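You operate a simulated robot arm through the tools that you are given. There is no shell and no other tool.

You are at the controls of a simulated robot arm. One attempt, no reset.

## Task
Stow the blue and yellow bearings boxes in the bearings drawer.
Fine: shut it after; the white headset box stays on the bench. Where these are worked on the way, their far stop is far enough and under half their travel is too little: bearings drawer.
Where things are to end (x, y in the base frame): blue bearings box within 0.06 m of [1.07, 0.22]; yellow bearings box within 0.06 m of [1.17, 0.12].
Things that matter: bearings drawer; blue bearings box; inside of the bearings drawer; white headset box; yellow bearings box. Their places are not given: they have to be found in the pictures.

It is judged by the outcome, as a careful person would: the job done as asked, and still so three seconds after it is handed in. It fails if anything else is knocked over, pushed out of place, dropped, spilled or broken.

## Robot
A 7-joint arm with a two-finger parallel gripper, fixed in place. Base frame: the origin is on the floor under the middle of its stand, x ahead of it, y to its left, z up. Readings come in m, degrees, newtons and seconds.
With the tool pointing down near the work surface it reaches from about 0.4 to 0.9 m from the base axis. Its first joint turns from -143.0 to 143.0 degrees. Payload 3 kg.
The tool frame sits at the grasp point between the pads (the TCP): z along the fingers, y along the line on which they close. The tips reach 0.03 m beyond it. The gripper opens to 0.094 m. The fingers are 0.028 m wide and 0.01 m thick; the gripper's body (0.05 by 0.096 m) begins 0.055 m behind the TCP.
Orientation is told as [roll, pitch, yaw] about the base's x, y, z axes, in that order, counted from this pose: with the fingers straight down and closing along the base's y, the tool's x points along the base's -x, its y along +y and its z along -z.

## Interface
- The arm moves only by the tool step_arm. Its argument "series" is one flat list of numbers, 7 for each row, row after row: the closure in counts, from 0 (fully open) to 255 (shut), then the shift along the tool's x, y, z in m, then the turn, a rotation vector about the tool's x, y, z in degrees. In form: [claw, x, y, z, rx, ry, rz, claw, x, y, z, rx, ry, rz, ...]. A call has 1 to 20 rows; each row shifts and turns the commanded pose from where the row before left it, along the tool's axes as they then stand. Each row takes 0.2 s and may step no farther than 0.05 m and 8.6 degrees from the row before; otherwise, or with a gripper value out of range, the whole call is refused. Where a pose cannot be reached the arm comes as near as it can. A force on the tool above 40 N (or 10 N above the force at the start of the call, whichever is more), or a blocked arm, ends the call early, and 0.2 s more pass. The fingers move at their own pace (about 0.072 m/s each) and stop on an object; they squeeze with about 43 N. The grip force told is the motor's: it shows also when the fingers shut on nothing. Time passes only in rows, and 0.2 s behind the last, so rows that do not move let the fingers close. It gives the time, the measured TCP pose, the force on the tool (base axes), the opening and the grip force at its end, in the units of the frame above (readings bear some noise), with the torque about the TCP (base axes, N m) and any sound that the robot's microphone picked up, and new pictures: "pictures" is both (left out), scene, wrist or none.
- Cameras (640 x 400 px; columns grow to the right, rows downward): "scene" is fixed at [0.2204, -0.6519, 1.27]; the picture's right is [0.82, -0.57, 0.00], its down [-0.20, -0.28, -0.94] and it looks along [0.54, 0.77, -0.34] (base axes); focal length 344 px, centre (320, 200). "wrist" rides on the gripper at [0.076, 0.014, -0.103] in the tool frame; the picture's right is [-0.18, 0.98, 0.00], its down [-0.75, -0.14, -0.64] and it looks along [-0.63, -0.12, 0.77] (tool axes); focal length 243 px, centre (320, 200).
- measure_at(camera, pixels): for up to 12 pixels [column, row] of the newest picture of that camera ("zoom" is the newest enlarged one), the place [x, y, z] in the base frame of the surface seen there, good to about 0.002 m. It takes no simulated time.
- enlarge(camera, box): a new picture of the part [left, top, right, bottom] of that camera's present view, enlarged. It takes no simulated time.
- hand_in(): hands the job in; it is judged then, once.

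Leave the gripper open and the arm clear of the work at the hand-in unless told otherwise.

The tools are called by a JSON object that holds its "method" and its "body". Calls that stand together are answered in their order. step_arm: Moves the arm, as the interface text tells. Its arguments: {"type":"object","properties":{"series":{"type":"array"},"pictures":{"type":"string","enum":["both","scene","wrist","none"]}},"required":["series"]} The other tools are called the same way: measure_at (camera, pixels) gives the place of the surface under pixels of a picture; enlarge (camera, box) takes an enlarged picture of a part of a camera's view; hand_in () hands the job in.

At the start:

```text
time: 0.0
position: [0.6622, 0.1128, 1.1735]
tcp_rot: [0.0, 0.0, 0.1]
contact_force: [-1.2, 0.2, -0.4]
moment: [-0.01, -0.01, 0.01]
finger_gap: 0.0941
finger_force: 0.0
```

scene: 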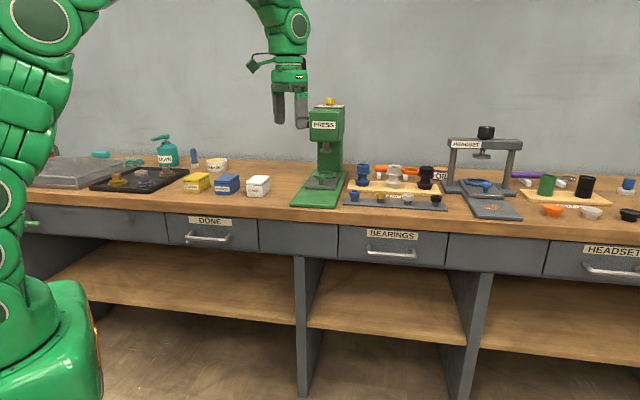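
wrist: 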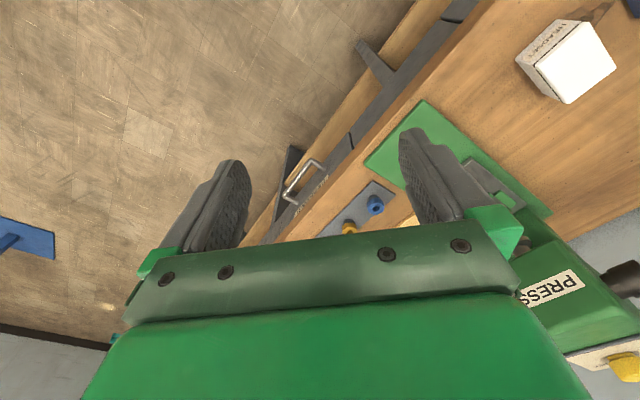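

I see the bench with the yellow box near pixel (197,182), blue (228,184), white (258,185) and the BEARINGS drawer near (391,243). I'll enlarge the scene around these and measure key points first.

{"method": "enlarge", "body": {"camera": "scene", "box": [160, 140, 460, 328]}}

{"method": "measure_at", "body": {"camera": "scene", "pixels": [[197, 178], [190, 188], [228, 179], [224, 190], [258, 180], [254, 191], [391, 254], [368, 252], [415, 255], [391, 236], [345, 250], [440, 255]]}}

```text
2.13 times, centred on (310, 234) of scene
```

zoom: 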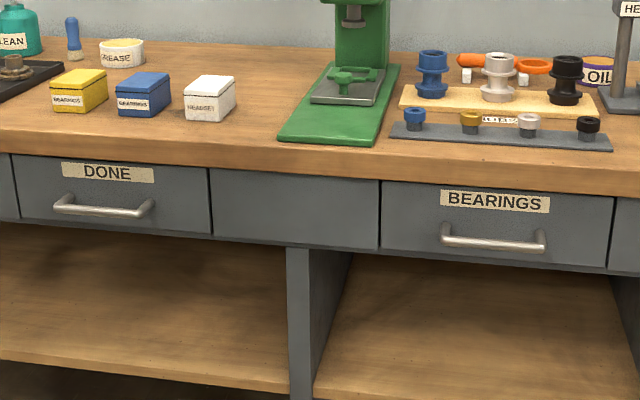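

```text
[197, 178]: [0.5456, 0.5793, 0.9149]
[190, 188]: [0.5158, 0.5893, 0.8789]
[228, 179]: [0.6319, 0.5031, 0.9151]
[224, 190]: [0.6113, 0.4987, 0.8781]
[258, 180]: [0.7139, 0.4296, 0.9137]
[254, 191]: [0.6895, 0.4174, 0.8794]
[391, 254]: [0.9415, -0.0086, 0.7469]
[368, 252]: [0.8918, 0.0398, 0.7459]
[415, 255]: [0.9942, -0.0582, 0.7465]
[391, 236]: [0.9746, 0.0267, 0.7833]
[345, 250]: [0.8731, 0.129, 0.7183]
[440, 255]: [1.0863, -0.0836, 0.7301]
```

The bench front runs along about (0.71,-0.71) and the drawer slides along (-0.71,-0.71). I'll look at the boxes and the drawer handle in closer detail.

{"method": "enlarge", "body": {"camera": "scene", "box": [330, 200, 458, 280]}}

{"method": "measure_at", "body": {"camera": "zoom", "pixels": [[190, 255], [290, 262], [390, 265], [190, 235], [390, 245], [290, 220], [290, 290], [290, 90], [290, 130], [60, 150], [560, 180], [540, 290]]}}

{"method": "enlarge", "body": {"camera": "scene", "box": [170, 160, 282, 230]}}

```text
5.00 times, centred on (394, 240) of scene
```

zoom: 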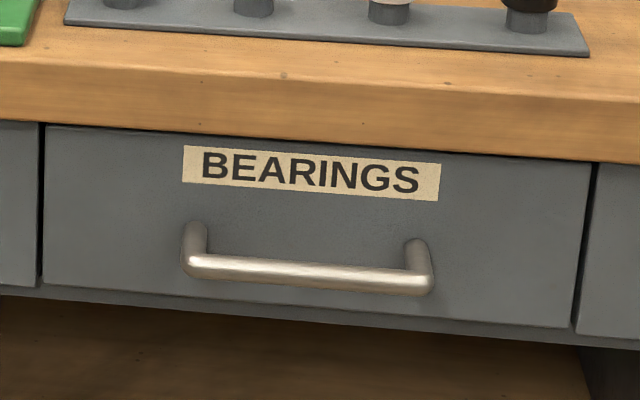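

```text
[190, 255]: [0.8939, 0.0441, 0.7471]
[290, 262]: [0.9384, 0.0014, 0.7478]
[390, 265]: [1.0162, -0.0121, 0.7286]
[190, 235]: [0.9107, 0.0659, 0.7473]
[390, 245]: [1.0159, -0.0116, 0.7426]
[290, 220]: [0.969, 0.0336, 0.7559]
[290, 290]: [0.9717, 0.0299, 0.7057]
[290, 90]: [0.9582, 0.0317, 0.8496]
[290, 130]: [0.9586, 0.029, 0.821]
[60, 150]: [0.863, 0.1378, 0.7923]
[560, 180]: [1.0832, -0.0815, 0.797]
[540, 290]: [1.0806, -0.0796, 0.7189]
```

```text
5.71 times, centred on (226, 195) of scene
```

zoom: 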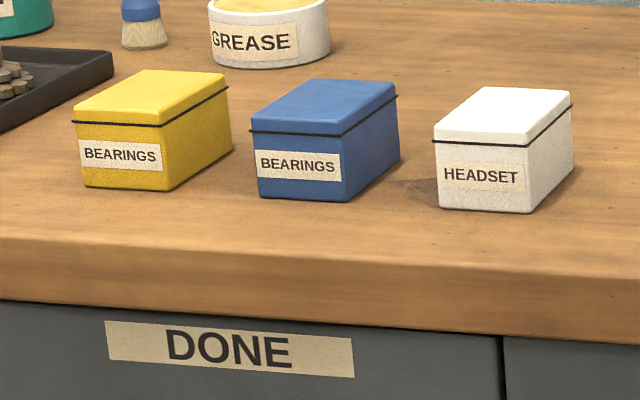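

I'll measure the box corners in this zoom, where yellow spans (73–232, 70–190), blue (250–400, 78–202) and white (432–574, 86–213).

{"method": "measure_at", "body": {"camera": "zoom", "pixels": [[80, 113], [165, 118], [222, 85], [142, 73], [90, 180], [165, 186], [226, 148], [255, 125], [338, 128], [393, 90], [314, 82], [345, 195]]}}

{"method": "measure_at", "body": {"camera": "zoom", "pixels": [[262, 190], [395, 162], [438, 135], [520, 138], [568, 98], [487, 90], [525, 205], [445, 200], [300, 240], [200, 300], [400, 220], [100, 250]]}}

```text
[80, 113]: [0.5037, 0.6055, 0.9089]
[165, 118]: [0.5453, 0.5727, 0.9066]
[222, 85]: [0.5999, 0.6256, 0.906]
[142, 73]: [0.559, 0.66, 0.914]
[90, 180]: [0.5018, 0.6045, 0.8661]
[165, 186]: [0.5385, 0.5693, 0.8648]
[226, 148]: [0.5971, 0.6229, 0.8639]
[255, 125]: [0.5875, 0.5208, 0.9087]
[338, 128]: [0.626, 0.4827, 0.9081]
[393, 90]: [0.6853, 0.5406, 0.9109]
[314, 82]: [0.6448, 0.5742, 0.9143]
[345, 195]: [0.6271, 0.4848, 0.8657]
```

```text
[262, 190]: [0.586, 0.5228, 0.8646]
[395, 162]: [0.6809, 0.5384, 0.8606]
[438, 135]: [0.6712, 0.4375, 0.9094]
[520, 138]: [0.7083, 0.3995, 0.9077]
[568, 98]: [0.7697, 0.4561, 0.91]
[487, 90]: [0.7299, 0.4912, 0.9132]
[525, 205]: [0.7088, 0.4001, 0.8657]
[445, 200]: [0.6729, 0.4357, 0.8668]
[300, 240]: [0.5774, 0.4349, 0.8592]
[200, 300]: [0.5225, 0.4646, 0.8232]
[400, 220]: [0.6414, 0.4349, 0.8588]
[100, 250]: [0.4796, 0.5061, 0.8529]
```

Bench top is at z≈0.86. Yellow sits at about (0.551, 0.615), blue at (0.636, 0.529), white at (0.720, 0.446). The handle bar centre is about (0.947, -0.005, 0.745), running along (0.71,-0.71). I'll move the arm in front of the drawer, well clear of the bench, and turn the tool 45° about its axis.

{"method": "step_arm", "body": {"series": [0, -0.01, -0.0366, 0.0217, 0, 0, 0, 0, -0.01, -0.0366, 0.0217, 0, 0, 0, 0, -0.01, -0.0366, 0.0217, 0, 0, 0, 0, -0.01, -0.0366, 0.0217, 0, 0, 0, 0, -0.01, -0.0366, 0.0217, 0, 0, 0, 0, -0.01, -0.0366, 0.0217, 0, 0, 0, 0, -0.01, -0.0366, 0.0217, 0, 0, 0, 0, -0.01, -0.0366, 0.0217, 0, 0, 0, 0, 0, 0, 0, 0, 0, 7.5, 0, 0, 0, 0, 0, 0, 7.5, 0, 0, 0, 0, 0, 0, 7.5, 0, 0, 0, 0, 0, 0, 7.5, 0, 0, 0, 0, 0, 0, 7.5, 0, 0, 0, 0, 0, 0, 7.5]}}

```text
time: 3.0
position: [0.7431, -0.181, 1.0004]
tcp_rot: [0.0, 0.0, -45.0]
contact_force: [-0.4, -0.3, 0.4]
moment: [-0.03, 0.01, 0.01]
finger_gap: 0.094
finger_force: 0.0
```

scene: 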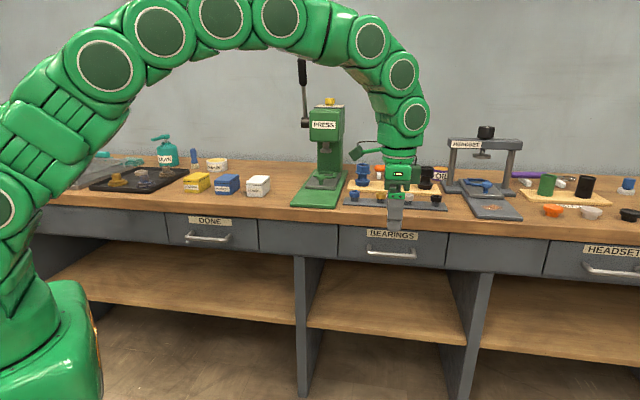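
wrist: 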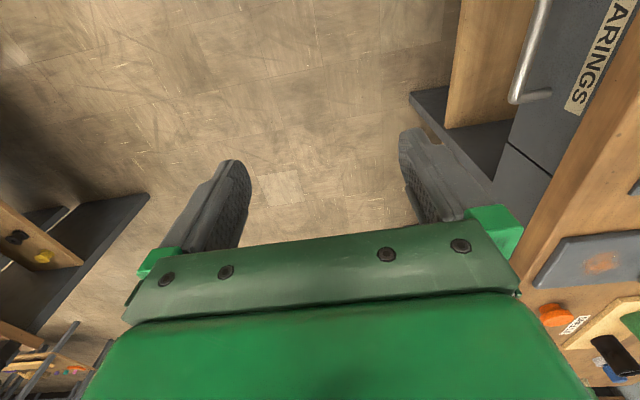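

The tool is now turned 45°. In the wrist picture something bench-like shows at the lower left (40,250), so I'll measure what surrounds the arm before tilting.

{"method": "measure_at", "body": {"camera": "wrist", "pixels": [[40, 250], [110, 205], [20, 330], [10, 210], [60, 350], [540, 60], [525, 100], [600, 60], [440, 110], [560, 290]]}}

{"method": "measure_at", "body": {"camera": "scene", "pixels": [[325, 125], [320, 200], [330, 165], [303, 75], [300, 122], [327, 100]]}}

```text
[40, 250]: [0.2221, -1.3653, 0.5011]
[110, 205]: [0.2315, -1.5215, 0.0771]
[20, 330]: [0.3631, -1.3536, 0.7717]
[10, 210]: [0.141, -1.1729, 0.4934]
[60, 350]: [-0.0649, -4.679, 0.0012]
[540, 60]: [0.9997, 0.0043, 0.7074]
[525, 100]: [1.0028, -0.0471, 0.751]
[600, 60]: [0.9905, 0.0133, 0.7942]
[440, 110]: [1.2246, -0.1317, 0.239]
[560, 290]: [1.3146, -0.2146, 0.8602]
```

```text
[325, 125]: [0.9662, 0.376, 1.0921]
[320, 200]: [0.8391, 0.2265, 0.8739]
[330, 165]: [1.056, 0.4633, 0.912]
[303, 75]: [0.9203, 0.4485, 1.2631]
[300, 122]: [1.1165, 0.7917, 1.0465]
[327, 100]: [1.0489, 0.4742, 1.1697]
```

The other furniture is over a metre away, so it's clear. Now I'll tilt the tool in place, from pointing down to pointing along the drawer's inward direction.

{"method": "step_arm", "body": {"series": [0, 0, 0, 0, -7.5, 0, 0, 0, 0, 0, 0, -7.5, 0, 0, 0, 0, 0, 0, -7.5, 0, 0, 0, 0, 0, 0, -7.5, 0, 0, 0, 0, 0, 0, -7.5, 0, 0, 0, 0, 0, 0, -7.5, 0, 0, 0, 0, 0, 0, -7.5, 0, 0, 0, 0, 0, 0, -7.5, 0, 0, 0, 0, 0, 0, -7.5, 0, 0, 0, 0, 0, 0, -7.5, 0, 0]}}

```text
time: 5.2
position: [0.7426, -0.1809, 1.0011]
tcp_rot: [75.0, 0.1, -44.9]
contact_force: [0.1, -0.4, -0.7]
moment: [-0.02, 0.02, 0.01]
finger_gap: 0.0942
finger_force: 0.1
```

scene: 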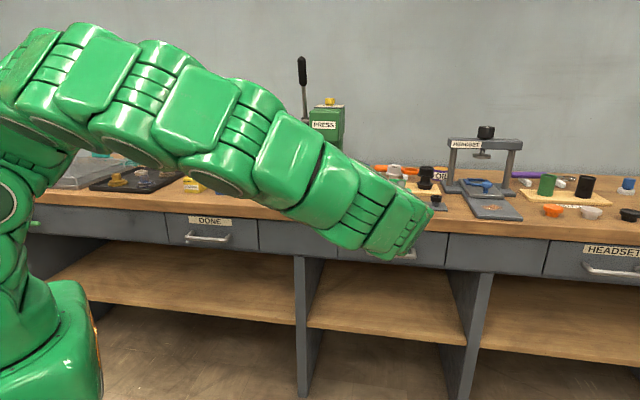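
wrist: 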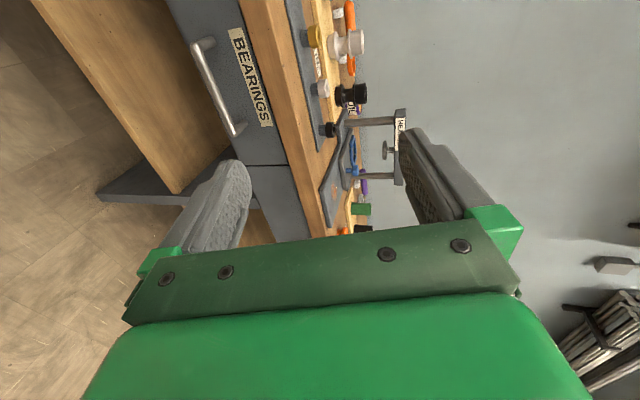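

The tool reached 75° tilt, pointing 15° below horizontal toward the drawer, and the handle shows at wrist (218,85). Next I'll go to a pre-grasp about 0.1 m short of the bar.

{"method": "step_arm", "body": {"series": [0, -0.00286, -0.0254, 0.0323, 0, 0, 0, 0, -0.00286, -0.0254, 0.0323, 0, 0, 0, 0, -0.00286, -0.0254, 0.0323, 0, 0, 0, 0, -0.00286, -0.0254, 0.0323, 0, 0, 0, 0, -0.00286, -0.0254, 0.0323, 0, 0, 0, 0, -0.00286, -0.0254, 0.0323, 0, 0, 0, 0, -0.00286, -0.0254, 0.0323, 0, 0, 0]}}

```text
time: 6.8
position: [0.8815, -0.073, 0.7724]
tcp_rot: [75.0, 0.0, -45.0]
contact_force: [-0.1, 0.1, -0.3]
moment: [-0.02, 0.02, -0.02]
finger_gap: 0.0939
finger_force: 0.0
```

scene: 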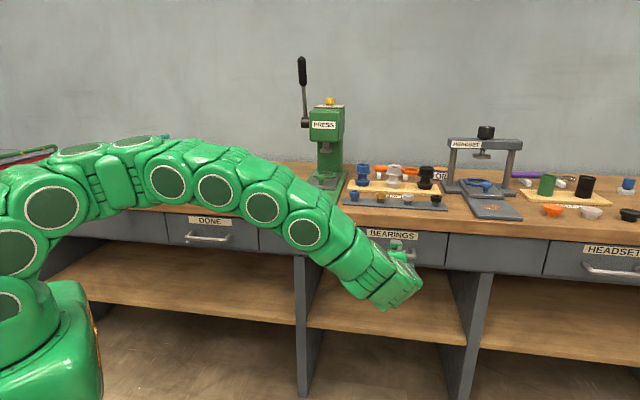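
wrist: 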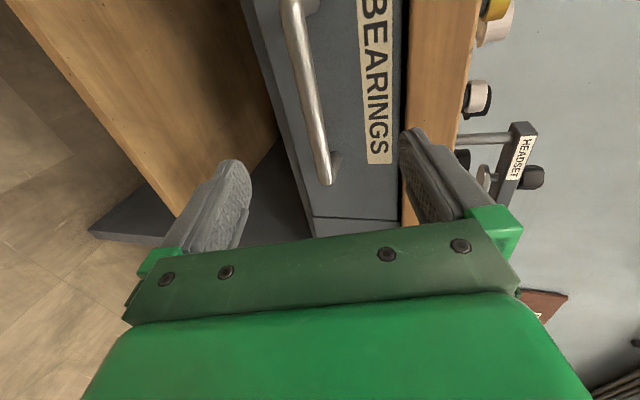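

The arm is in front of the handle. I'll measure the bar along its length in the wrist picture, at (296,30), (308,85) and (322,150).

{"method": "measure_at", "body": {"camera": "wrist", "pixels": [[296, 30], [302, 60], [308, 85], [315, 120], [322, 155], [310, 85], [306, 85], [345, 60], [375, 180]]}}

```text
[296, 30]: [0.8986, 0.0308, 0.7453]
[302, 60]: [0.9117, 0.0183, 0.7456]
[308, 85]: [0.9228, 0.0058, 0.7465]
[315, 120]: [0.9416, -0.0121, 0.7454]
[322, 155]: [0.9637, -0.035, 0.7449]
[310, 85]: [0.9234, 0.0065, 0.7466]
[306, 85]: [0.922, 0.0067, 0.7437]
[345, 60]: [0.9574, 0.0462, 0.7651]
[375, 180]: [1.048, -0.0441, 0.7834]
```

The bar centre is about 0.095 m ahead along the tool axis and 2 mm low. I'll narrow the fingers partway and advance so the bar sits just ahead of the TCP.

{"method": "step_arm", "body": {"series": [110, 0, -0.0005, 0, 0, 0, 0, 110, 0, -0.0005, 0, 0, 0, 0, 110, 0, -0.0005, 0.02, 0, 0, 0, 110, 0, -0.0005, 0.02, 0, 0, 0, 110, 0, 0, 0.02, 0, 0, 0, 110, 0, 0, 0.015, 0, 0, 0, 110, 0, 0, 0.012, 0, 0, 0]}}

```text
time: 8.4
position: [0.9381, -0.0122, 0.7449]
tcp_rot: [74.9, 0.1, -45.1]
contact_force: [-0.4, -1.0, -0.1]
moment: [0.0, 0.03, 0.03]
finger_gap: 0.0535
finger_force: 0.0
```

scene: 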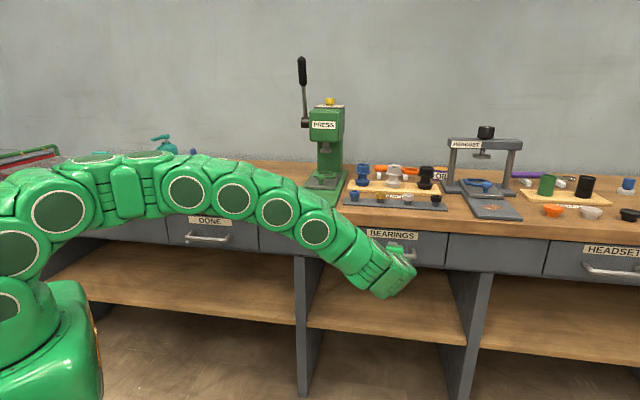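
wrist: 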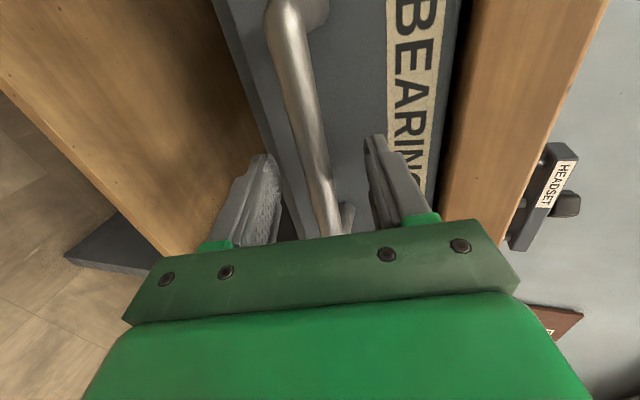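

The bar lies between the fingers. I'll close on it now, standing still.

{"method": "step_arm", "body": {"series": [255, 0, 0, 0, 0, 0, 0, 255, 0, 0, 0, 0, 0, 0, 255, 0, 0, 0, 0, 0, 0, 255, 0, 0, 0, 0, 0, 0], "pictures": "wrist"}}

```text
time: 9.4
position: [0.9372, -0.0135, 0.7451]
tcp_rot: [74.9, -0.1, -45.0]
contact_force: [1.3, -0.8, -11.0]
moment: [-0.23, -0.01, -0.31]
finger_gap: 0.0157
finger_force: 44.8
```

wrist: 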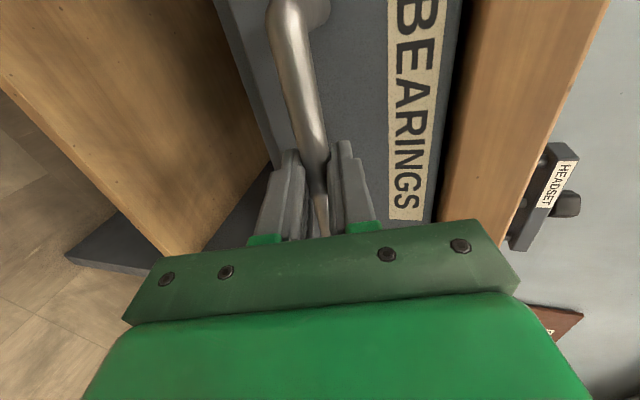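

I hold the bar (gap 0.0157 m, grip 45 N). Now I'll pull straight out, horizontally along (-0.71,-0.71), 0.1 m to begin.

{"method": "step_arm", "body": {"series": [255, 0, -0.0021, -0.0077, 0, 0, 0, 255, 0, -0.0039, -0.0145, 0, 0, 0, 255, 0, -0.0052, -0.0193, 0, 0, 0, 255, 0, -0.0052, -0.0193, 0, 0, 0, 255, 0, -0.0052, -0.0193, 0, 0, 0, 255, 0, -0.0052, -0.0193, 0, 0, 0]}}

```text
time: 10.8
position: [0.8662, -0.084, 0.7447]
tcp_rot: [74.8, 0.0, -44.8]
contact_force: [-15.4, 16.4, -15.6]
moment: [-0.17, 0.17, -0.03]
finger_gap: 0.0154
finger_force: 45.6
```

scene: 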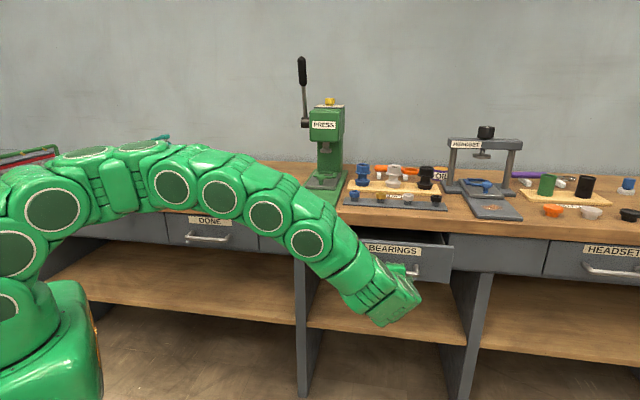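
wrist: 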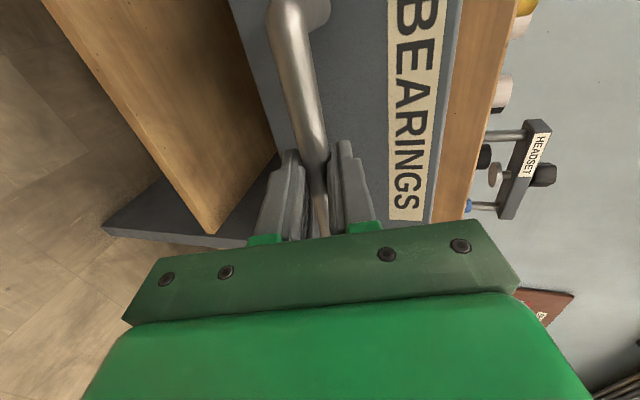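

The drawer moved out 0.1 m. There's a side load of about 22 N toward (-0.7,0.7) and 16 N down, so I'll ease the tool slightly that way and read the force again.

{"method": "step_arm", "body": {"series": [255, 0.001, -0.001, 0, 0, 0, 0, 255, 0, 0, 0, 0, 0, 0], "pictures": "none"}}

```text
time: 11.4
position: [0.8657, -0.0863, 0.745]
tcp_rot: [75.0, 0.1, -45.0]
contact_force: [-17.3, 17.9, -12.7]
moment: [0.1, 0.31, 0.9]
finger_gap: 0.0156
finger_force: 44.4
```

{"method": "step_arm", "body": {"series": [255, 0.002, -0.001, 0, 0, 0, 0, 255, 0, 0, 0, 0, 0, 0], "pictures": "none"}}

```text
time: 12.0
position: [0.8638, -0.0863, 0.7439]
tcp_rot: [75.1, 0.0, -45.3]
contact_force: [2.7, -2.1, -5.2]
moment: [-0.12, -0.02, -0.08]
finger_gap: 0.0156
finger_force: 45.0
```

The load has dropped to a few newtons. I'll continue pulling in the same direction with a slight sideways correction.

{"method": "step_arm", "body": {"series": [255, 0.0003, -0.0052, -0.0193, 0, 0, 0, 255, 0.0003, -0.0052, -0.0193, 0, 0, 0, 255, 0.0003, -0.0052, -0.0193, 0, 0, 0, 255, 0.0003, -0.0052, -0.0193, 0, 0, 0], "pictures": "scene"}}

```text
time: 13.0
position: [0.8075, -0.1435, 0.7437]
tcp_rot: [75.1, -0.1, -45.2]
contact_force: [24.3, -22.9, 22.3]
moment: [0.16, -0.25, -0.64]
finger_gap: 0.0156
finger_force: 44.9
```

scene: 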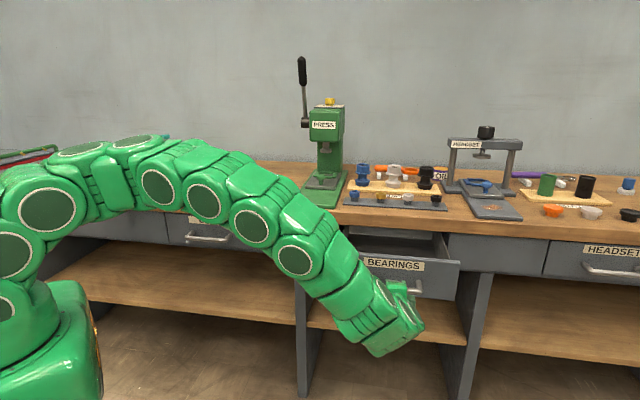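

About 0.185 m out now. The load has flipped to the other side (33 N), so I'll ease back a bit.

{"method": "step_arm", "body": {"series": [255, -0.002, 0.0015, 0, 0, 0, 0, 255, 0, 0, 0, 0, 0, 0, 255, 0, 0, 0, 0, 0, 0], "pictures": "none"}}

```text
time: 13.8
position: [0.8078, -0.1413, 0.7446]
tcp_rot: [75.0, 0.1, -45.0]
contact_force: [19.0, -19.5, 19.6]
moment: [0.12, -0.26, -0.43]
finger_gap: 0.0153
finger_force: 44.6
```

{"method": "step_arm", "body": {"series": [255, -0.001, 0.001, 0, 0, 0, 0, 255, 0, 0, 0, 0, 0, 0], "pictures": "none"}}

```text
time: 14.4
position: [0.8075, -0.1421, 0.7444]
tcp_rot: [74.9, 0.1, -45.0]
contact_force: [5.1, -6.5, 1.2]
moment: [-0.15, -0.18, -0.56]
finger_gap: 0.0154
finger_force: 44.9
```

The load is down to about 8 N. I'll pull on in smaller steps to find the stop.

{"method": "step_arm", "body": {"series": [255, 0, -0.0039, -0.0145, 0, 0, 0, 255, 0, -0.0039, -0.0145, 0, 0, 0, 255, 0, -0.0039, -0.0145, 0, 0, 0, 255, 0, -0.0039, -0.0145, 0, 0, 0], "pictures": "scene"}}

```text
time: 15.4
position: [0.7637, -0.1856, 0.7458]
tcp_rot: [74.9, -0.1, -44.9]
contact_force: [-6.7, 7.7, -13.6]
moment: [-0.12, 0.15, 0.12]
finger_gap: 0.0155
finger_force: 45.1
```

scene: 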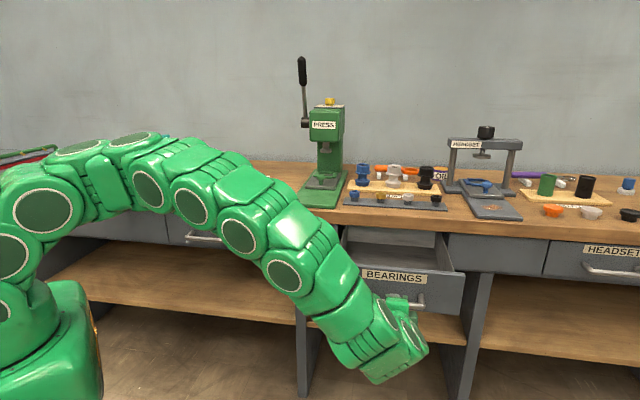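

It's 0.244 m out and still moving freely. Continuing in small steps.

{"method": "step_arm", "body": {"series": [255, 0.0005, -0.0036, -0.0097, 0, 0, 0, 255, 0, -0.0026, -0.0097, 0, 0, 0, 255, 0, -0.0026, -0.0097, 0, 0, 0, 255, 0, -0.0026, -0.0097, 0, 0, 0, 255, 0, -0.0026, -0.0097, 0, 0, 0], "pictures": "scene"}}

```text
time: 16.4
position: [0.7406, -0.2068, 0.7488]
tcp_rot: [75.4, 0.0, -44.6]
contact_force: [2.1, 3.6, -1.6]
moment: [0.18, 0.19, 0.11]
finger_gap: 0.0155
finger_force: 44.6
stopped in row 4: the force on the tool passed its limit at 56 N (the readings are from after the stop); the commanded pose is now the measured one
```

scene: 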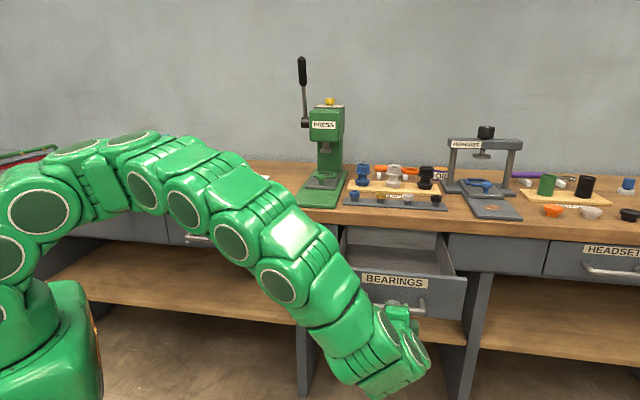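

The stop was reached at about 0.276 m of travel, with a force peak and then rest. I'll release the bar and back straight off.

{"method": "step_arm", "body": {"series": [110, 0, 0, 0, 0, 0, 0, 110, 0, 0, 0, 0, 0, 0, 110, 0, 0, 0, 0, 0, 0, 110, 0, 0, -0.02, 0, 0, 0, 110, 0, 0, -0.03, 0, 0, 0, 110, 0, 0, -0.03, 0, 0, 0, 110, 0, 0, -0.03, 0, 0, 0]}}

```text
time: 18.0
position: [0.6629, -0.2815, 0.7745]
tcp_rot: [75.4, 0.0, -44.7]
contact_force: [-0.1, -1.0, -0.5]
moment: [-0.01, 0.0, 0.0]
finger_gap: 0.0534
finger_force: 0.0
```

scene: 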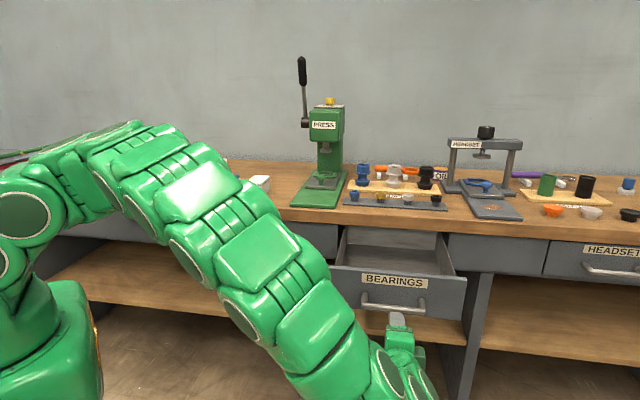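
wrist: 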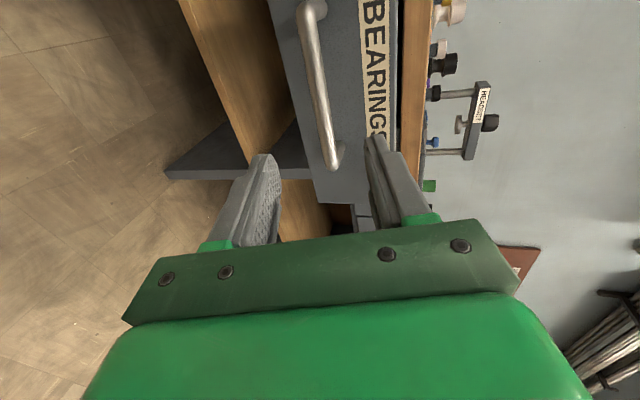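

The drawer is open and released. I'll look into it in the enlarged scene picture to find its interior.

{"method": "enlarge", "body": {"camera": "scene", "box": [322, 215, 482, 315]}}

{"method": "measure_at", "body": {"camera": "scene", "pixels": [[395, 258], [370, 250], [430, 260], [440, 240], [360, 240], [400, 245], [350, 268], [455, 277], [333, 262], [463, 276], [395, 304], [365, 280]]}}

```text
4.00 times, centred on (402, 265) of scene
```

zoom: 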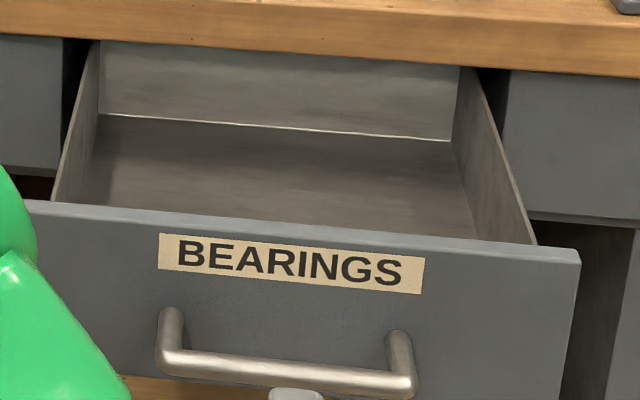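

```text
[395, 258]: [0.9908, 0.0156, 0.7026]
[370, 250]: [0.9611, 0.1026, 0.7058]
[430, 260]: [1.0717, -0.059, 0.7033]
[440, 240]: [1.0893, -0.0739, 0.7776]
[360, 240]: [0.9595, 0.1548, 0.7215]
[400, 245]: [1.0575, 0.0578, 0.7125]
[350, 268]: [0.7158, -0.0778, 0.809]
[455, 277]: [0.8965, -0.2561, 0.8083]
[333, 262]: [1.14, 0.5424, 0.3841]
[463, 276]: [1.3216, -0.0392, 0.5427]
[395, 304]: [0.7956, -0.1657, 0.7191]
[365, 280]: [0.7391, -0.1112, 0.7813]
```

Floor at z≈0.703, front panel top z≈0.809, back wall at about 0.79 along the sliding axis. I'll measure side walls, face and handle more closely to fix how far it's open.

{"method": "measure_at", "body": {"camera": "zoom", "pixels": [[80, 190], [70, 160], [480, 200], [500, 170], [470, 130], [90, 120], [470, 310], [120, 300], [230, 360], [330, 378], [300, 190], [420, 200]]}}

{"method": "measure_at", "body": {"camera": "zoom", "pixels": [[300, 226], [450, 243], [120, 207], [300, 234], [200, 150], [400, 165], [100, 80], [460, 100], [300, 115], [530, 230], [60, 190], [300, 60]]}}

```text
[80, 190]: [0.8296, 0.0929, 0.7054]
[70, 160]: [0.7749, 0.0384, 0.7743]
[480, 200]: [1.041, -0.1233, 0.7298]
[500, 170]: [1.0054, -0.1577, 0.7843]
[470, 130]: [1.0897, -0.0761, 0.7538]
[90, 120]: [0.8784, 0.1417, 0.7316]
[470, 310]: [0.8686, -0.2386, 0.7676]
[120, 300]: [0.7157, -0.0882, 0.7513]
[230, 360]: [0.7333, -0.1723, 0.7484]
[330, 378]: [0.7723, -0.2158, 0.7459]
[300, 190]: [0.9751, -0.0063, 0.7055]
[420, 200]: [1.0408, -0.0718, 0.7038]
```

```text
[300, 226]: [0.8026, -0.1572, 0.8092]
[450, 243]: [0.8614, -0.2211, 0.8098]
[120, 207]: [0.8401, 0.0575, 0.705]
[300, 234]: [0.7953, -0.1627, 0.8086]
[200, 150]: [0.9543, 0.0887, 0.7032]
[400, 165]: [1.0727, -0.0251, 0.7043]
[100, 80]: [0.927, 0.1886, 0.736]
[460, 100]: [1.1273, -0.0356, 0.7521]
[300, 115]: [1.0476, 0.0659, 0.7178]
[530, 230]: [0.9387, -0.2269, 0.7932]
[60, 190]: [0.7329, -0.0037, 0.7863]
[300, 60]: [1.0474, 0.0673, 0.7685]
```

The drawer is open 0.264 m with interior width coordinates 0.521–0.823, empty, floor at z 0.704. Next I lift the arm straight up and bring the tool back to pointing down.

{"method": "step_arm", "body": {"series": [0, 0, 0.0387, -0.0101, 0, 0, 0, 0, 0, 0.0387, -0.0101, 0, 0, 0, 0, 0, 0.0387, -0.0101, 0, 0, 0, 0, 0, 0.0387, -0.0101, 0, 0, 0, 0, 0, 0.0387, -0.0101, 0, 0, 0, 0, 0, 0.0387, -0.0101, 0, 0, 0, 0, 0, 0.0387, -0.0101, 0, 0, 0, 0, 0, 0, 0, 7.54, 0, 0, 0, 0, 0, 0, 7.54, 0, 0, 0, 0, 0, 0, 7.54, 0, 0, 0, 0, 0, 0, 7.54, 0, 0, 0, 0, 0, 0, 7.54, 0, 0, 0, 0, 0, 0, 7.54, 0, 0, 0, 0, 0, 0, 7.54, 0, 0, 0, 0, 0, 0, 7.54, 0, 0, 0, 0, 0, 0, 7.54, 0, 0, 0, 0, 0, 0, 7.54, 0, 0], "pictures": "scene"}}

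```text
time: 21.6
position: [0.6656, -0.2827, 1.055]
tcp_rot: [-0.1, -0.1, -44.7]
contact_force: [-0.5, -0.1, -0.8]
moment: [0.01, -0.02, -0.04]
finger_gap: 0.0937
finger_force: 0.0
```

scene: 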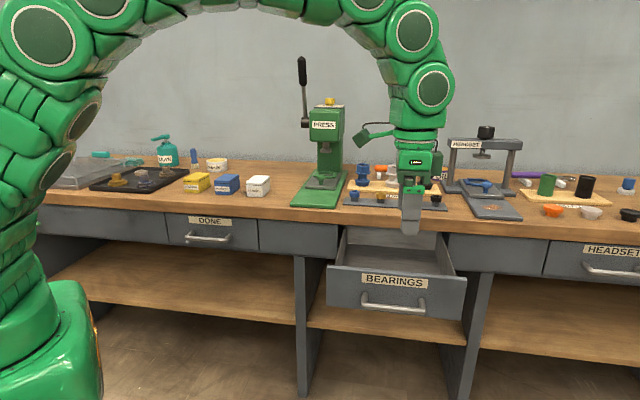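

Tool points down again. I'll turn it by -90° about its axis, so the fingers close along the bench's length, and tilt it 15° outward, then check pose.

{"method": "step_arm", "body": {"series": [0, 0, 0, 0, 0, 0, -7.47, 0, 0, 0, 0, 0, 0, -7.47, 0, 0, 0, 0, 0, 0, -7.47, 0, 0, 0, 0, 0, 0, -7.47, 0, 0, 0, 0, 0, 0, -7.47, 0, 0, 0, 0, 0, 0, -7.47, 0, 0, 0, 0, 0, 0, -7.47, 0, 0, 0, 0, 0, 0, -7.47, 0, 0, 0, 0, 0, 0, -7.47, 0, 0, 0, 0, 0, 0, -7.47, 0, 0, 0, 0, 0, 0, -7.47, 0, 0, 0, 0, 0, 0, -7.47, 0, 0, 0, 0, 0, -7.5, 0, 0, 0, 0, 0, 0, -7.5, 0]}}

```text
time: 24.6
position: [0.6639, -0.2837, 1.0565]
tcp_rot: [-0.1, -15.1, 45.0]
contact_force: [-0.1, 0.8, -0.9]
moment: [-0.01, 0.01, 0.02]
finger_gap: 0.0941
finger_force: 0.0
```

scene: 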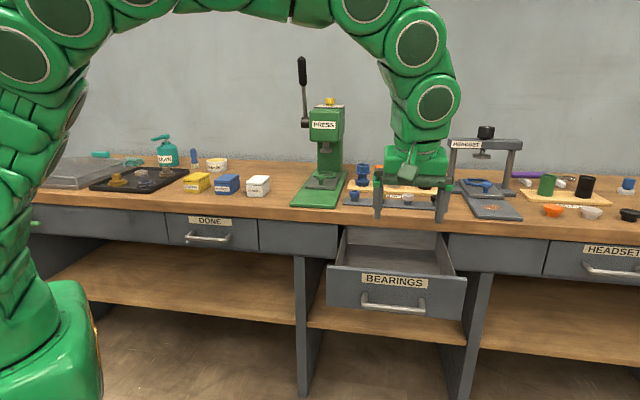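
wrist: 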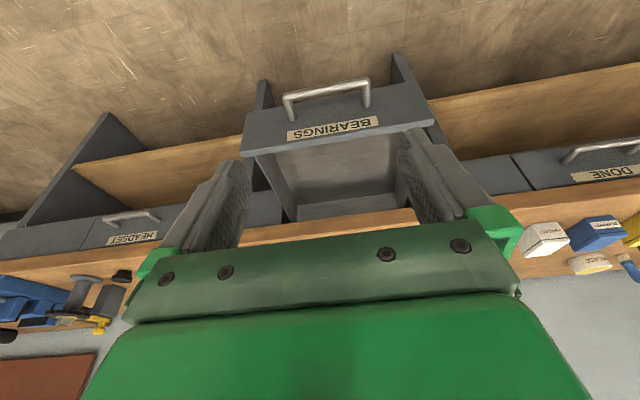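

Orientation is right (yaw 45°, tilt 15°). Before picking, I'll test with the empty gripper whether the arm reaches above yellow's slot, around (0.958,-0.081).

{"method": "step_arm", "body": {"series": [0, -0.0423, -0.0081, 0.01133, 0, 0, 0, 0, -0.0423, -0.0081, 0.01133, 0, 0, 0, 0, -0.0423, -0.0081, 0.01133, 0, 0, 0, 0, -0.0423, -0.0081, 0.01133, 0, 0, 0, 0, -0.0423, -0.0081, 0.01133, 0, 0, 0, 0, -0.0423, -0.0081, 0.01133, 0, 0, 0, 0, -0.0423, -0.0081, 0.01133, 0, 0, 0, 0, -0.0423, -0.0081, 0.01133, 0, 0, 0, 0, 0, 0, 0, 0, 0, 0]}}

```text
time: 26.6
position: [0.9154, -0.0882, 1.0461]
tcp_rot: [0.0, -15.2, 45.0]
contact_force: [-0.2, 0.2, -0.2]
moment: [0.0, 0.01, 0.0]
finger_gap: 0.0939
finger_force: 0.1
out of reach, approached as far as the arm can: row 7, 8
```

scene: 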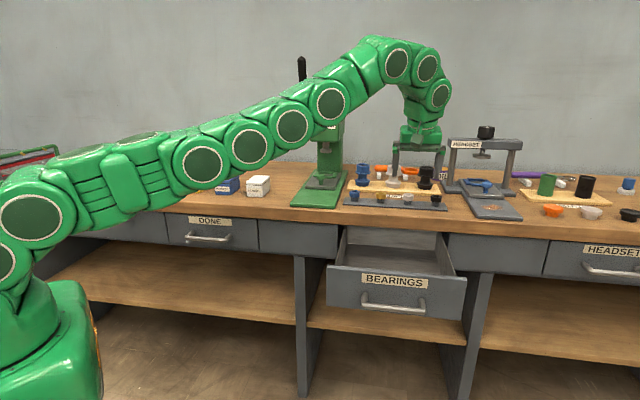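
wrist: 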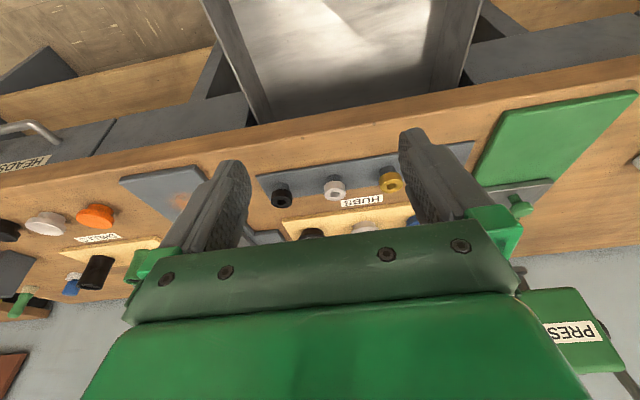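

At z 1.05 it reaches only (0.915,-0.088), 0.92 m out. Reach should grow lower down, so I'll descend above the open drawer to z≈0.87 and see.

{"method": "step_arm", "body": {"series": [0, 0.00984, 0, 0.0367, 0, 0, 0, 0, 0.00984, 0, 0.0367, 0, 0, 0, 0, 0.00984, 0, 0.0367, 0, 0, 0, 0, 0.00984, 0, 0.0367, 0, 0, 0, 0, 0.00784, 0, 0.0267, 0, 0, 0]}}

```text
time: 27.8
position: [0.9168, -0.0895, 0.8708]
tcp_rot: [-0.1, -15.1, 45.0]
contact_force: [0.1, -1.4, -0.1]
moment: [-0.02, 0.0, -0.02]
finger_gap: 0.0938
finger_force: 0.1
```

scene: 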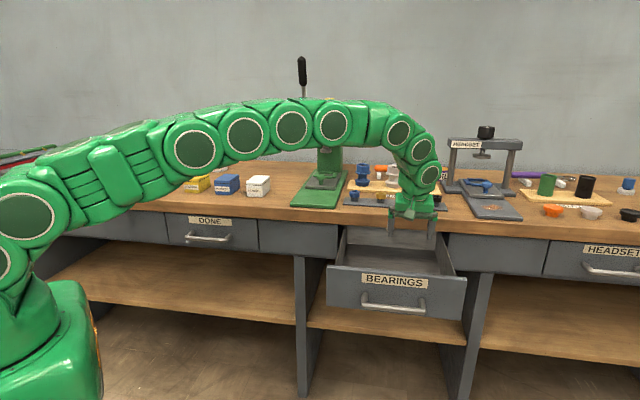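
wrist: 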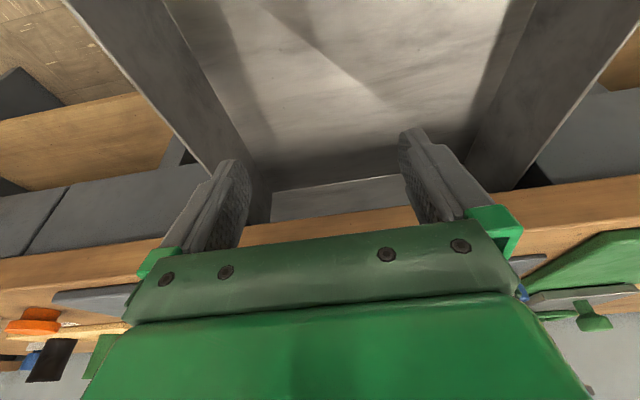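

At z 0.87 it's reachable with no warning. I'll move the remaining ~4 cm to above the exact slot to see if it still reaches.

{"method": "step_arm", "body": {"series": [0, -0.0169, -0.0118, 0.0045, 0, 0, 0, 0, -0.0169, -0.0118, 0.0045, 0, 0, 0, 0, 0, 0, 0, 0, 0, 0], "pictures": "scene"}}

```text
time: 28.6
position: [0.9578, -0.0818, 0.8695]
tcp_rot: [-0.1, -15.0, 44.9]
contact_force: [0.3, 1.3, 0.1]
moment: [0.0, -0.04, -0.03]
finger_gap: 0.094
finger_force: 0.1
```

scene: 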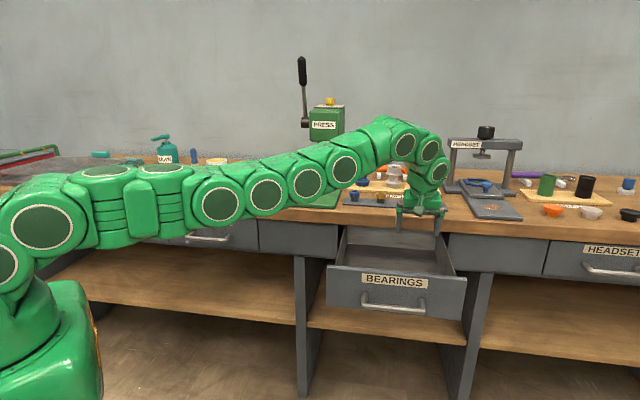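

Reached it cleanly. I'll also check the depth, descending to z≈0.765 inside the drawer. The fingers span 0.678–0.792 across, well inside the walls.

{"method": "step_arm", "body": {"series": [0, 0.0091, 0, 0.0338, 0, 0, 0, 0, 0.0091, 0, 0.0338, 0, 0, 0, 0, 0.0091, 0, 0.0338, 0, 0, 0, 0, 0, 0, 0, 0, 0, 0]}}

```text
time: 29.6
position: [0.9581, -0.0821, 0.7665]
tcp_rot: [-0.1, -15.1, 45.0]
contact_force: [-0.3, 0.1, 0.1]
moment: [-0.01, 0.03, 0.0]
finger_gap: 0.0941
finger_force: 0.1
```

scene: 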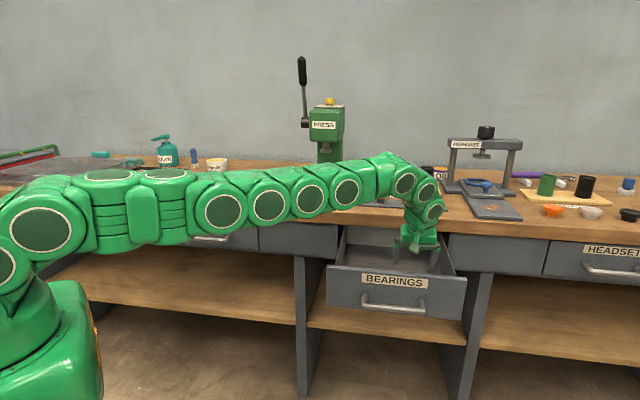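
wrist: 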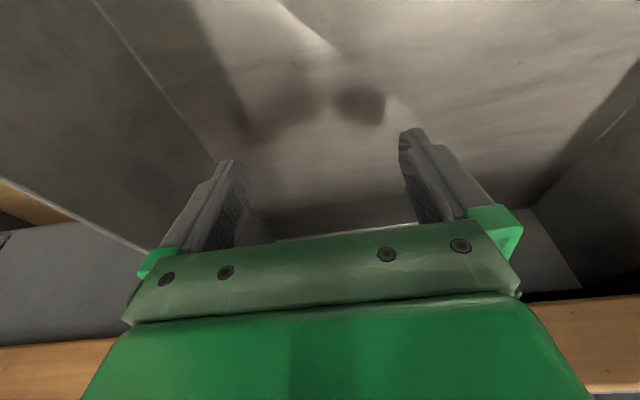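

Reach and depth are fine. Now I lift out, back away from the bench, and travel across to in front of the boxes, staying clear of the press.

{"method": "step_arm", "body": {"series": [0, -0.01153, 0, -0.043, 0, 0, 0, 0, -0.01153, 0, -0.043, 0, 0, 0, 0, -0.01153, 0, -0.043, 0, 0, 0, 0, 0.0147, 0.0294, -0.02724, 0, 0, 0, 0, 0.0147, 0.0294, -0.02724, 0, 0, 0, 0, 0.0147, 0.0294, -0.02724, 0, 0, 0, 0, 0.0147, 0.0294, -0.02724, 0, 0, 0, 0, 0.0147, 0.0294, -0.02724, 0, 0, 0, 0, 0.0147, 0.0294, -0.02724, 0, 0, 0, 0, 0.0147, 0.0294, -0.02724, 0, 0, 0, 0, 0.0147, 0.0294, -0.02724, 0, 0, 0], "pictures": "none"}}

{"method": "step_arm", "body": {"series": [0, -0.01642, 0.0424, 0.0044, 0, 0, 0, 0, -0.01642, 0.0424, 0.0044, 0, 0, 0, 0, -0.01642, 0.0424, 0.0044, 0, 0, 0, 0, -0.01642, 0.0424, 0.0044, 0, 0, 0, 0, -0.01642, 0.0424, 0.0044, 0, 0, 0, 0, -0.01642, 0.0424, 0.0044, 0, 0, 0, 0, -0.01642, 0.0424, 0.0044, 0, 0, 0, 0, -0.01642, 0.0424, 0.0044, 0, 0, 0, 0, -0.01642, 0.0424, 0.0044, 0, 0, 0, 0, -0.01642, 0.0424, 0.0044, 0, 0, 0]}}

```text
time: 32.0
position: [0.6635, -0.0367, 1.0677]
tcp_rot: [0.1, -15.0, 45.0]
contact_force: [-0.3, 0.0, -0.4]
moment: [0.05, 0.02, -0.01]
finger_gap: 0.0939
finger_force: 0.1
out of reach, approached as far as the arm can: row 3
```

```text
time: 34.2
position: [0.4859, 0.3866, 1.0624]
tcp_rot: [0.0, -15.1, 45.0]
contact_force: [0.2, 0.1, 0.0]
moment: [0.0, 0.01, -0.03]
finger_gap: 0.0937
finger_force: 0.1
```

scene: 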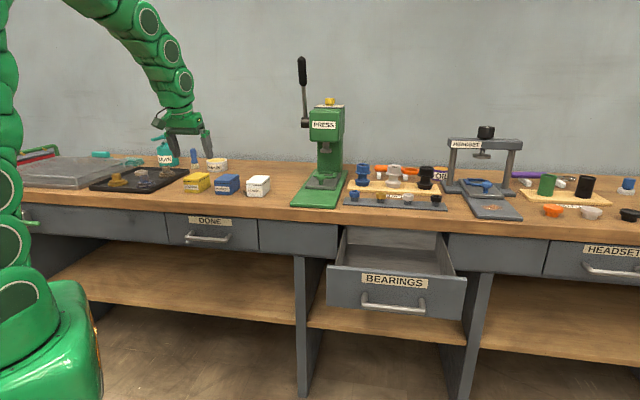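
wrist: 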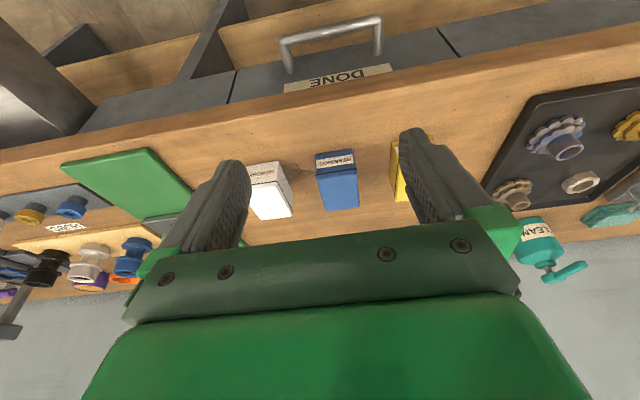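

I'm in front of the boxes; blue shows at wrist (338,180). I'll enlarge and measure it to refine its centre.

{"method": "enlarge", "body": {"camera": "wrist", "box": [240, 130, 400, 230]}}

```text
4.00 times, centred on (320, 180) of wrist
```

zoom: 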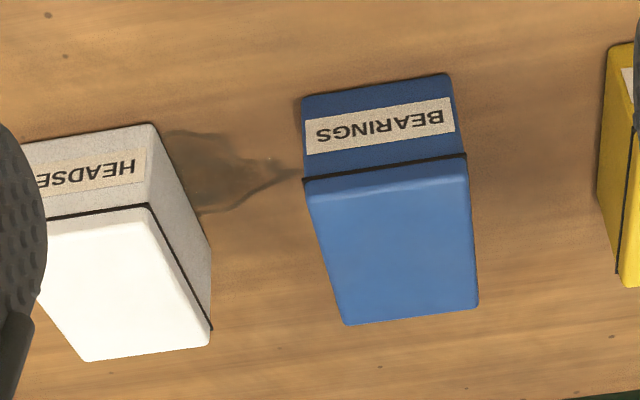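

{"method": "measure_at", "body": {"camera": "zoom", "pixels": [[312, 195], [462, 176], [348, 318], [473, 302], [395, 250], [387, 186], [410, 311], [330, 258], [470, 240], [560, 200], [610, 260], [625, 280]]}}

```text
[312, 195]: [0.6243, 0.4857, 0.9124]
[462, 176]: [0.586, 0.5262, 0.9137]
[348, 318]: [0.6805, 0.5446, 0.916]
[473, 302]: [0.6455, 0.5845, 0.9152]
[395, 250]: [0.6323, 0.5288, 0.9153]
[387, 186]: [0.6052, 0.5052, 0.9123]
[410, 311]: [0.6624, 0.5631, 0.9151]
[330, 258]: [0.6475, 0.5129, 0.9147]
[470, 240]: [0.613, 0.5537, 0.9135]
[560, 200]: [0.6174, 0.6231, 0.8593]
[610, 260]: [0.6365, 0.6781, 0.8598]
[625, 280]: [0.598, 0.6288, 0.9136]
```

Blue's centre is about (0.634, 0.533). I'll move above it and half-descend with the fingers open, then look before the last part.

{"method": "step_arm", "body": {"series": [0, -0.0402, -0.0002, 0.0108, 0, 0, 0, 0, -0.0402, -0.0002, 0.0108, 0, 0, 0, 0, -0.0402, -0.0002, 0.0108, 0, 0, 0, 0, -0.0402, -0.0002, 0.0108, 0, 0, 0, 0, -0.0402, -0.0002, 0.0108, 0, 0, 0, 0, 0.0104, 0, 0.0386, 0, 0, 0, 0, 0.0104, 0, 0.0386, 0, 0, 0]}}

```text
time: 35.8
position: [0.6377, 0.5292, 0.9845]
tcp_rot: [0.0, -14.9, 45.0]
contact_force: [-0.3, 1.0, 0.1]
moment: [0.03, 0.01, -0.05]
finger_gap: 0.0938
finger_force: 0.1
```

scene: 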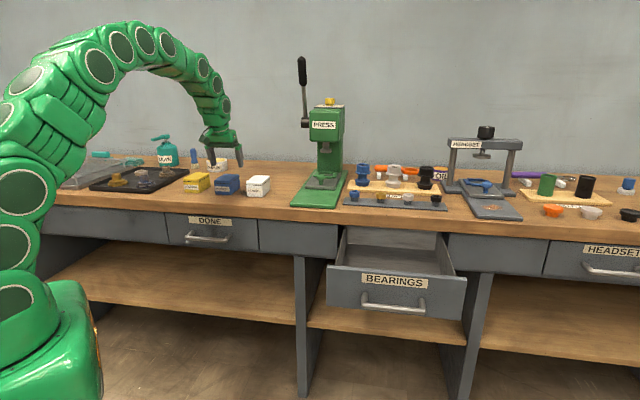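
wrist: 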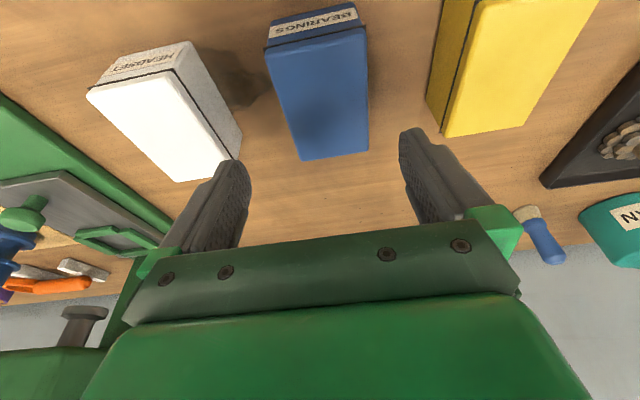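

TCP reads (0.638, 0.529, 0.985). I'll recheck the blue box edges from this closer view.

{"method": "measure_at", "body": {"camera": "wrist", "pixels": [[272, 52], [362, 34], [305, 155], [365, 149], [287, 100], [365, 90], [440, 120], [520, 115], [445, 70], [225, 160], [235, 135], [175, 55]]}}

```text
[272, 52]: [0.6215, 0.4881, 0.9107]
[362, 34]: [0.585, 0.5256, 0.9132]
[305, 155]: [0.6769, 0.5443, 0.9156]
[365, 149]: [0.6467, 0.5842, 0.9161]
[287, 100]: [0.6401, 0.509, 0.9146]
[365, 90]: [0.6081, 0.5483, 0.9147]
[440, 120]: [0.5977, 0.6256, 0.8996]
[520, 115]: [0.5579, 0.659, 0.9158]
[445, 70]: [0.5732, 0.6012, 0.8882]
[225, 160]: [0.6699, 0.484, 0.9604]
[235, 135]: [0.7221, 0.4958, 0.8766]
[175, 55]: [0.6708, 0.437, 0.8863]
```

Blue's centre is about 0.069 along the bench axis, while the tool reads about 0.075. I'll shift 4 mm that way and read again.

{"method": "step_arm", "body": {"series": [0, 0, 0.004, 0, 0, 0, 0, 0, 0, 0, 0, 0, 0, 0, 0, 0, 0, 0, 0, 0, 0], "pictures": "none"}}

{"method": "step_arm", "body": {"series": [0, 0, 0, 0, 0, 0, 0], "pictures": "none"}}

```text
time: 36.6
position: [0.6336, 0.5318, 0.9865]
tcp_rot: [0.0, -15.0, 45.0]
contact_force: [0.0, -0.6, 0.3]
moment: [0.04, -0.01, 0.04]
finger_gap: 0.0943
finger_force: 0.0
```

```text
time: 37.0
position: [0.6329, 0.5325, 0.9852]
tcp_rot: [0.0, -14.9, 45.0]
contact_force: [-0.3, -0.1, -1.0]
moment: [-0.01, 0.03, 0.01]
finger_gap: 0.0941
finger_force: 0.1
```

Now at (0.633, 0.532), well centred. Descending the remaining 0.088 m around the blue box.

{"method": "step_arm", "body": {"series": [0, 0.00763, 0.0005, 0.0285, 0, 0, 0, 0, 0.00763, 0.0005, 0.0285, 0, 0, 0, 0, 0.00763, 0.0005, 0.0285, 0, 0, 0, 0, 0, 0, 0, 0, 0, 0]}}

```text
time: 38.0
position: [0.6308, 0.5348, 0.8989]
tcp_rot: [0.0, -15.1, 45.0]
contact_force: [-1.0, 0.8, -0.1]
moment: [-0.03, 0.02, -0.01]
finger_gap: 0.0939
finger_force: 0.0
```

scene: 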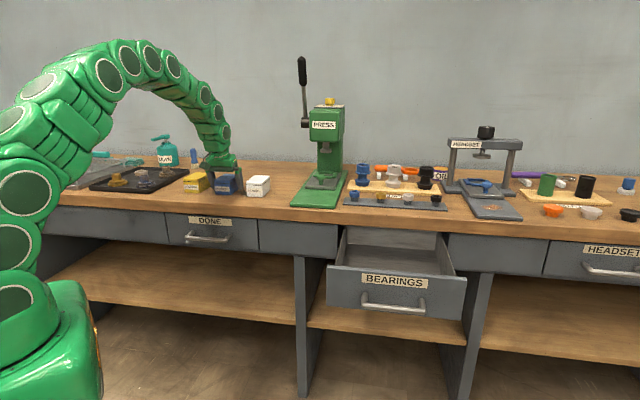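
wrist: 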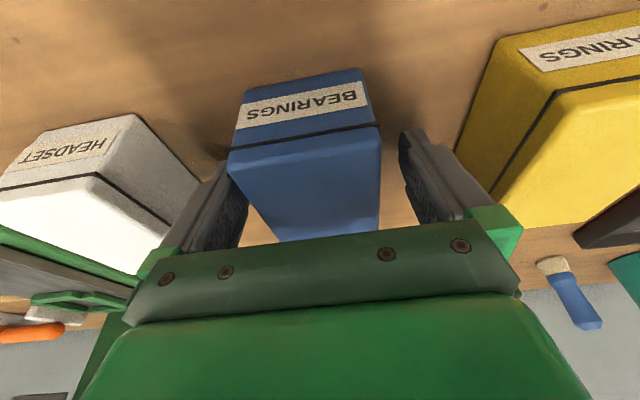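

The blue box is between the fingers. Closing on it.

{"method": "step_arm", "body": {"series": [255, 0, 0, 0, 0, 0, 0, 255, 0, 0, 0, 0, 0, 0, 255, 0, 0, 0, 0, 0, 0, 255, 0, 0, 0, 0, 0, 0], "pictures": "wrist"}}

```text
time: 39.0
position: [0.6316, 0.534, 0.8991]
tcp_rot: [0.1, -15.0, 45.0]
contact_force: [0.4, -1.2, -0.1]
moment: [-0.03, 0.05, 0.02]
finger_gap: 0.0644
finger_force: 43.2
```

wrist: 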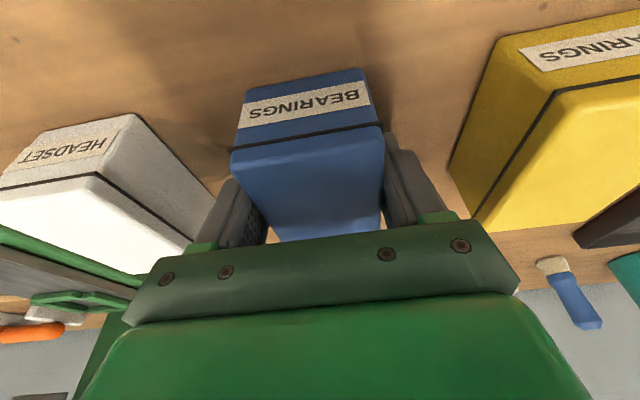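

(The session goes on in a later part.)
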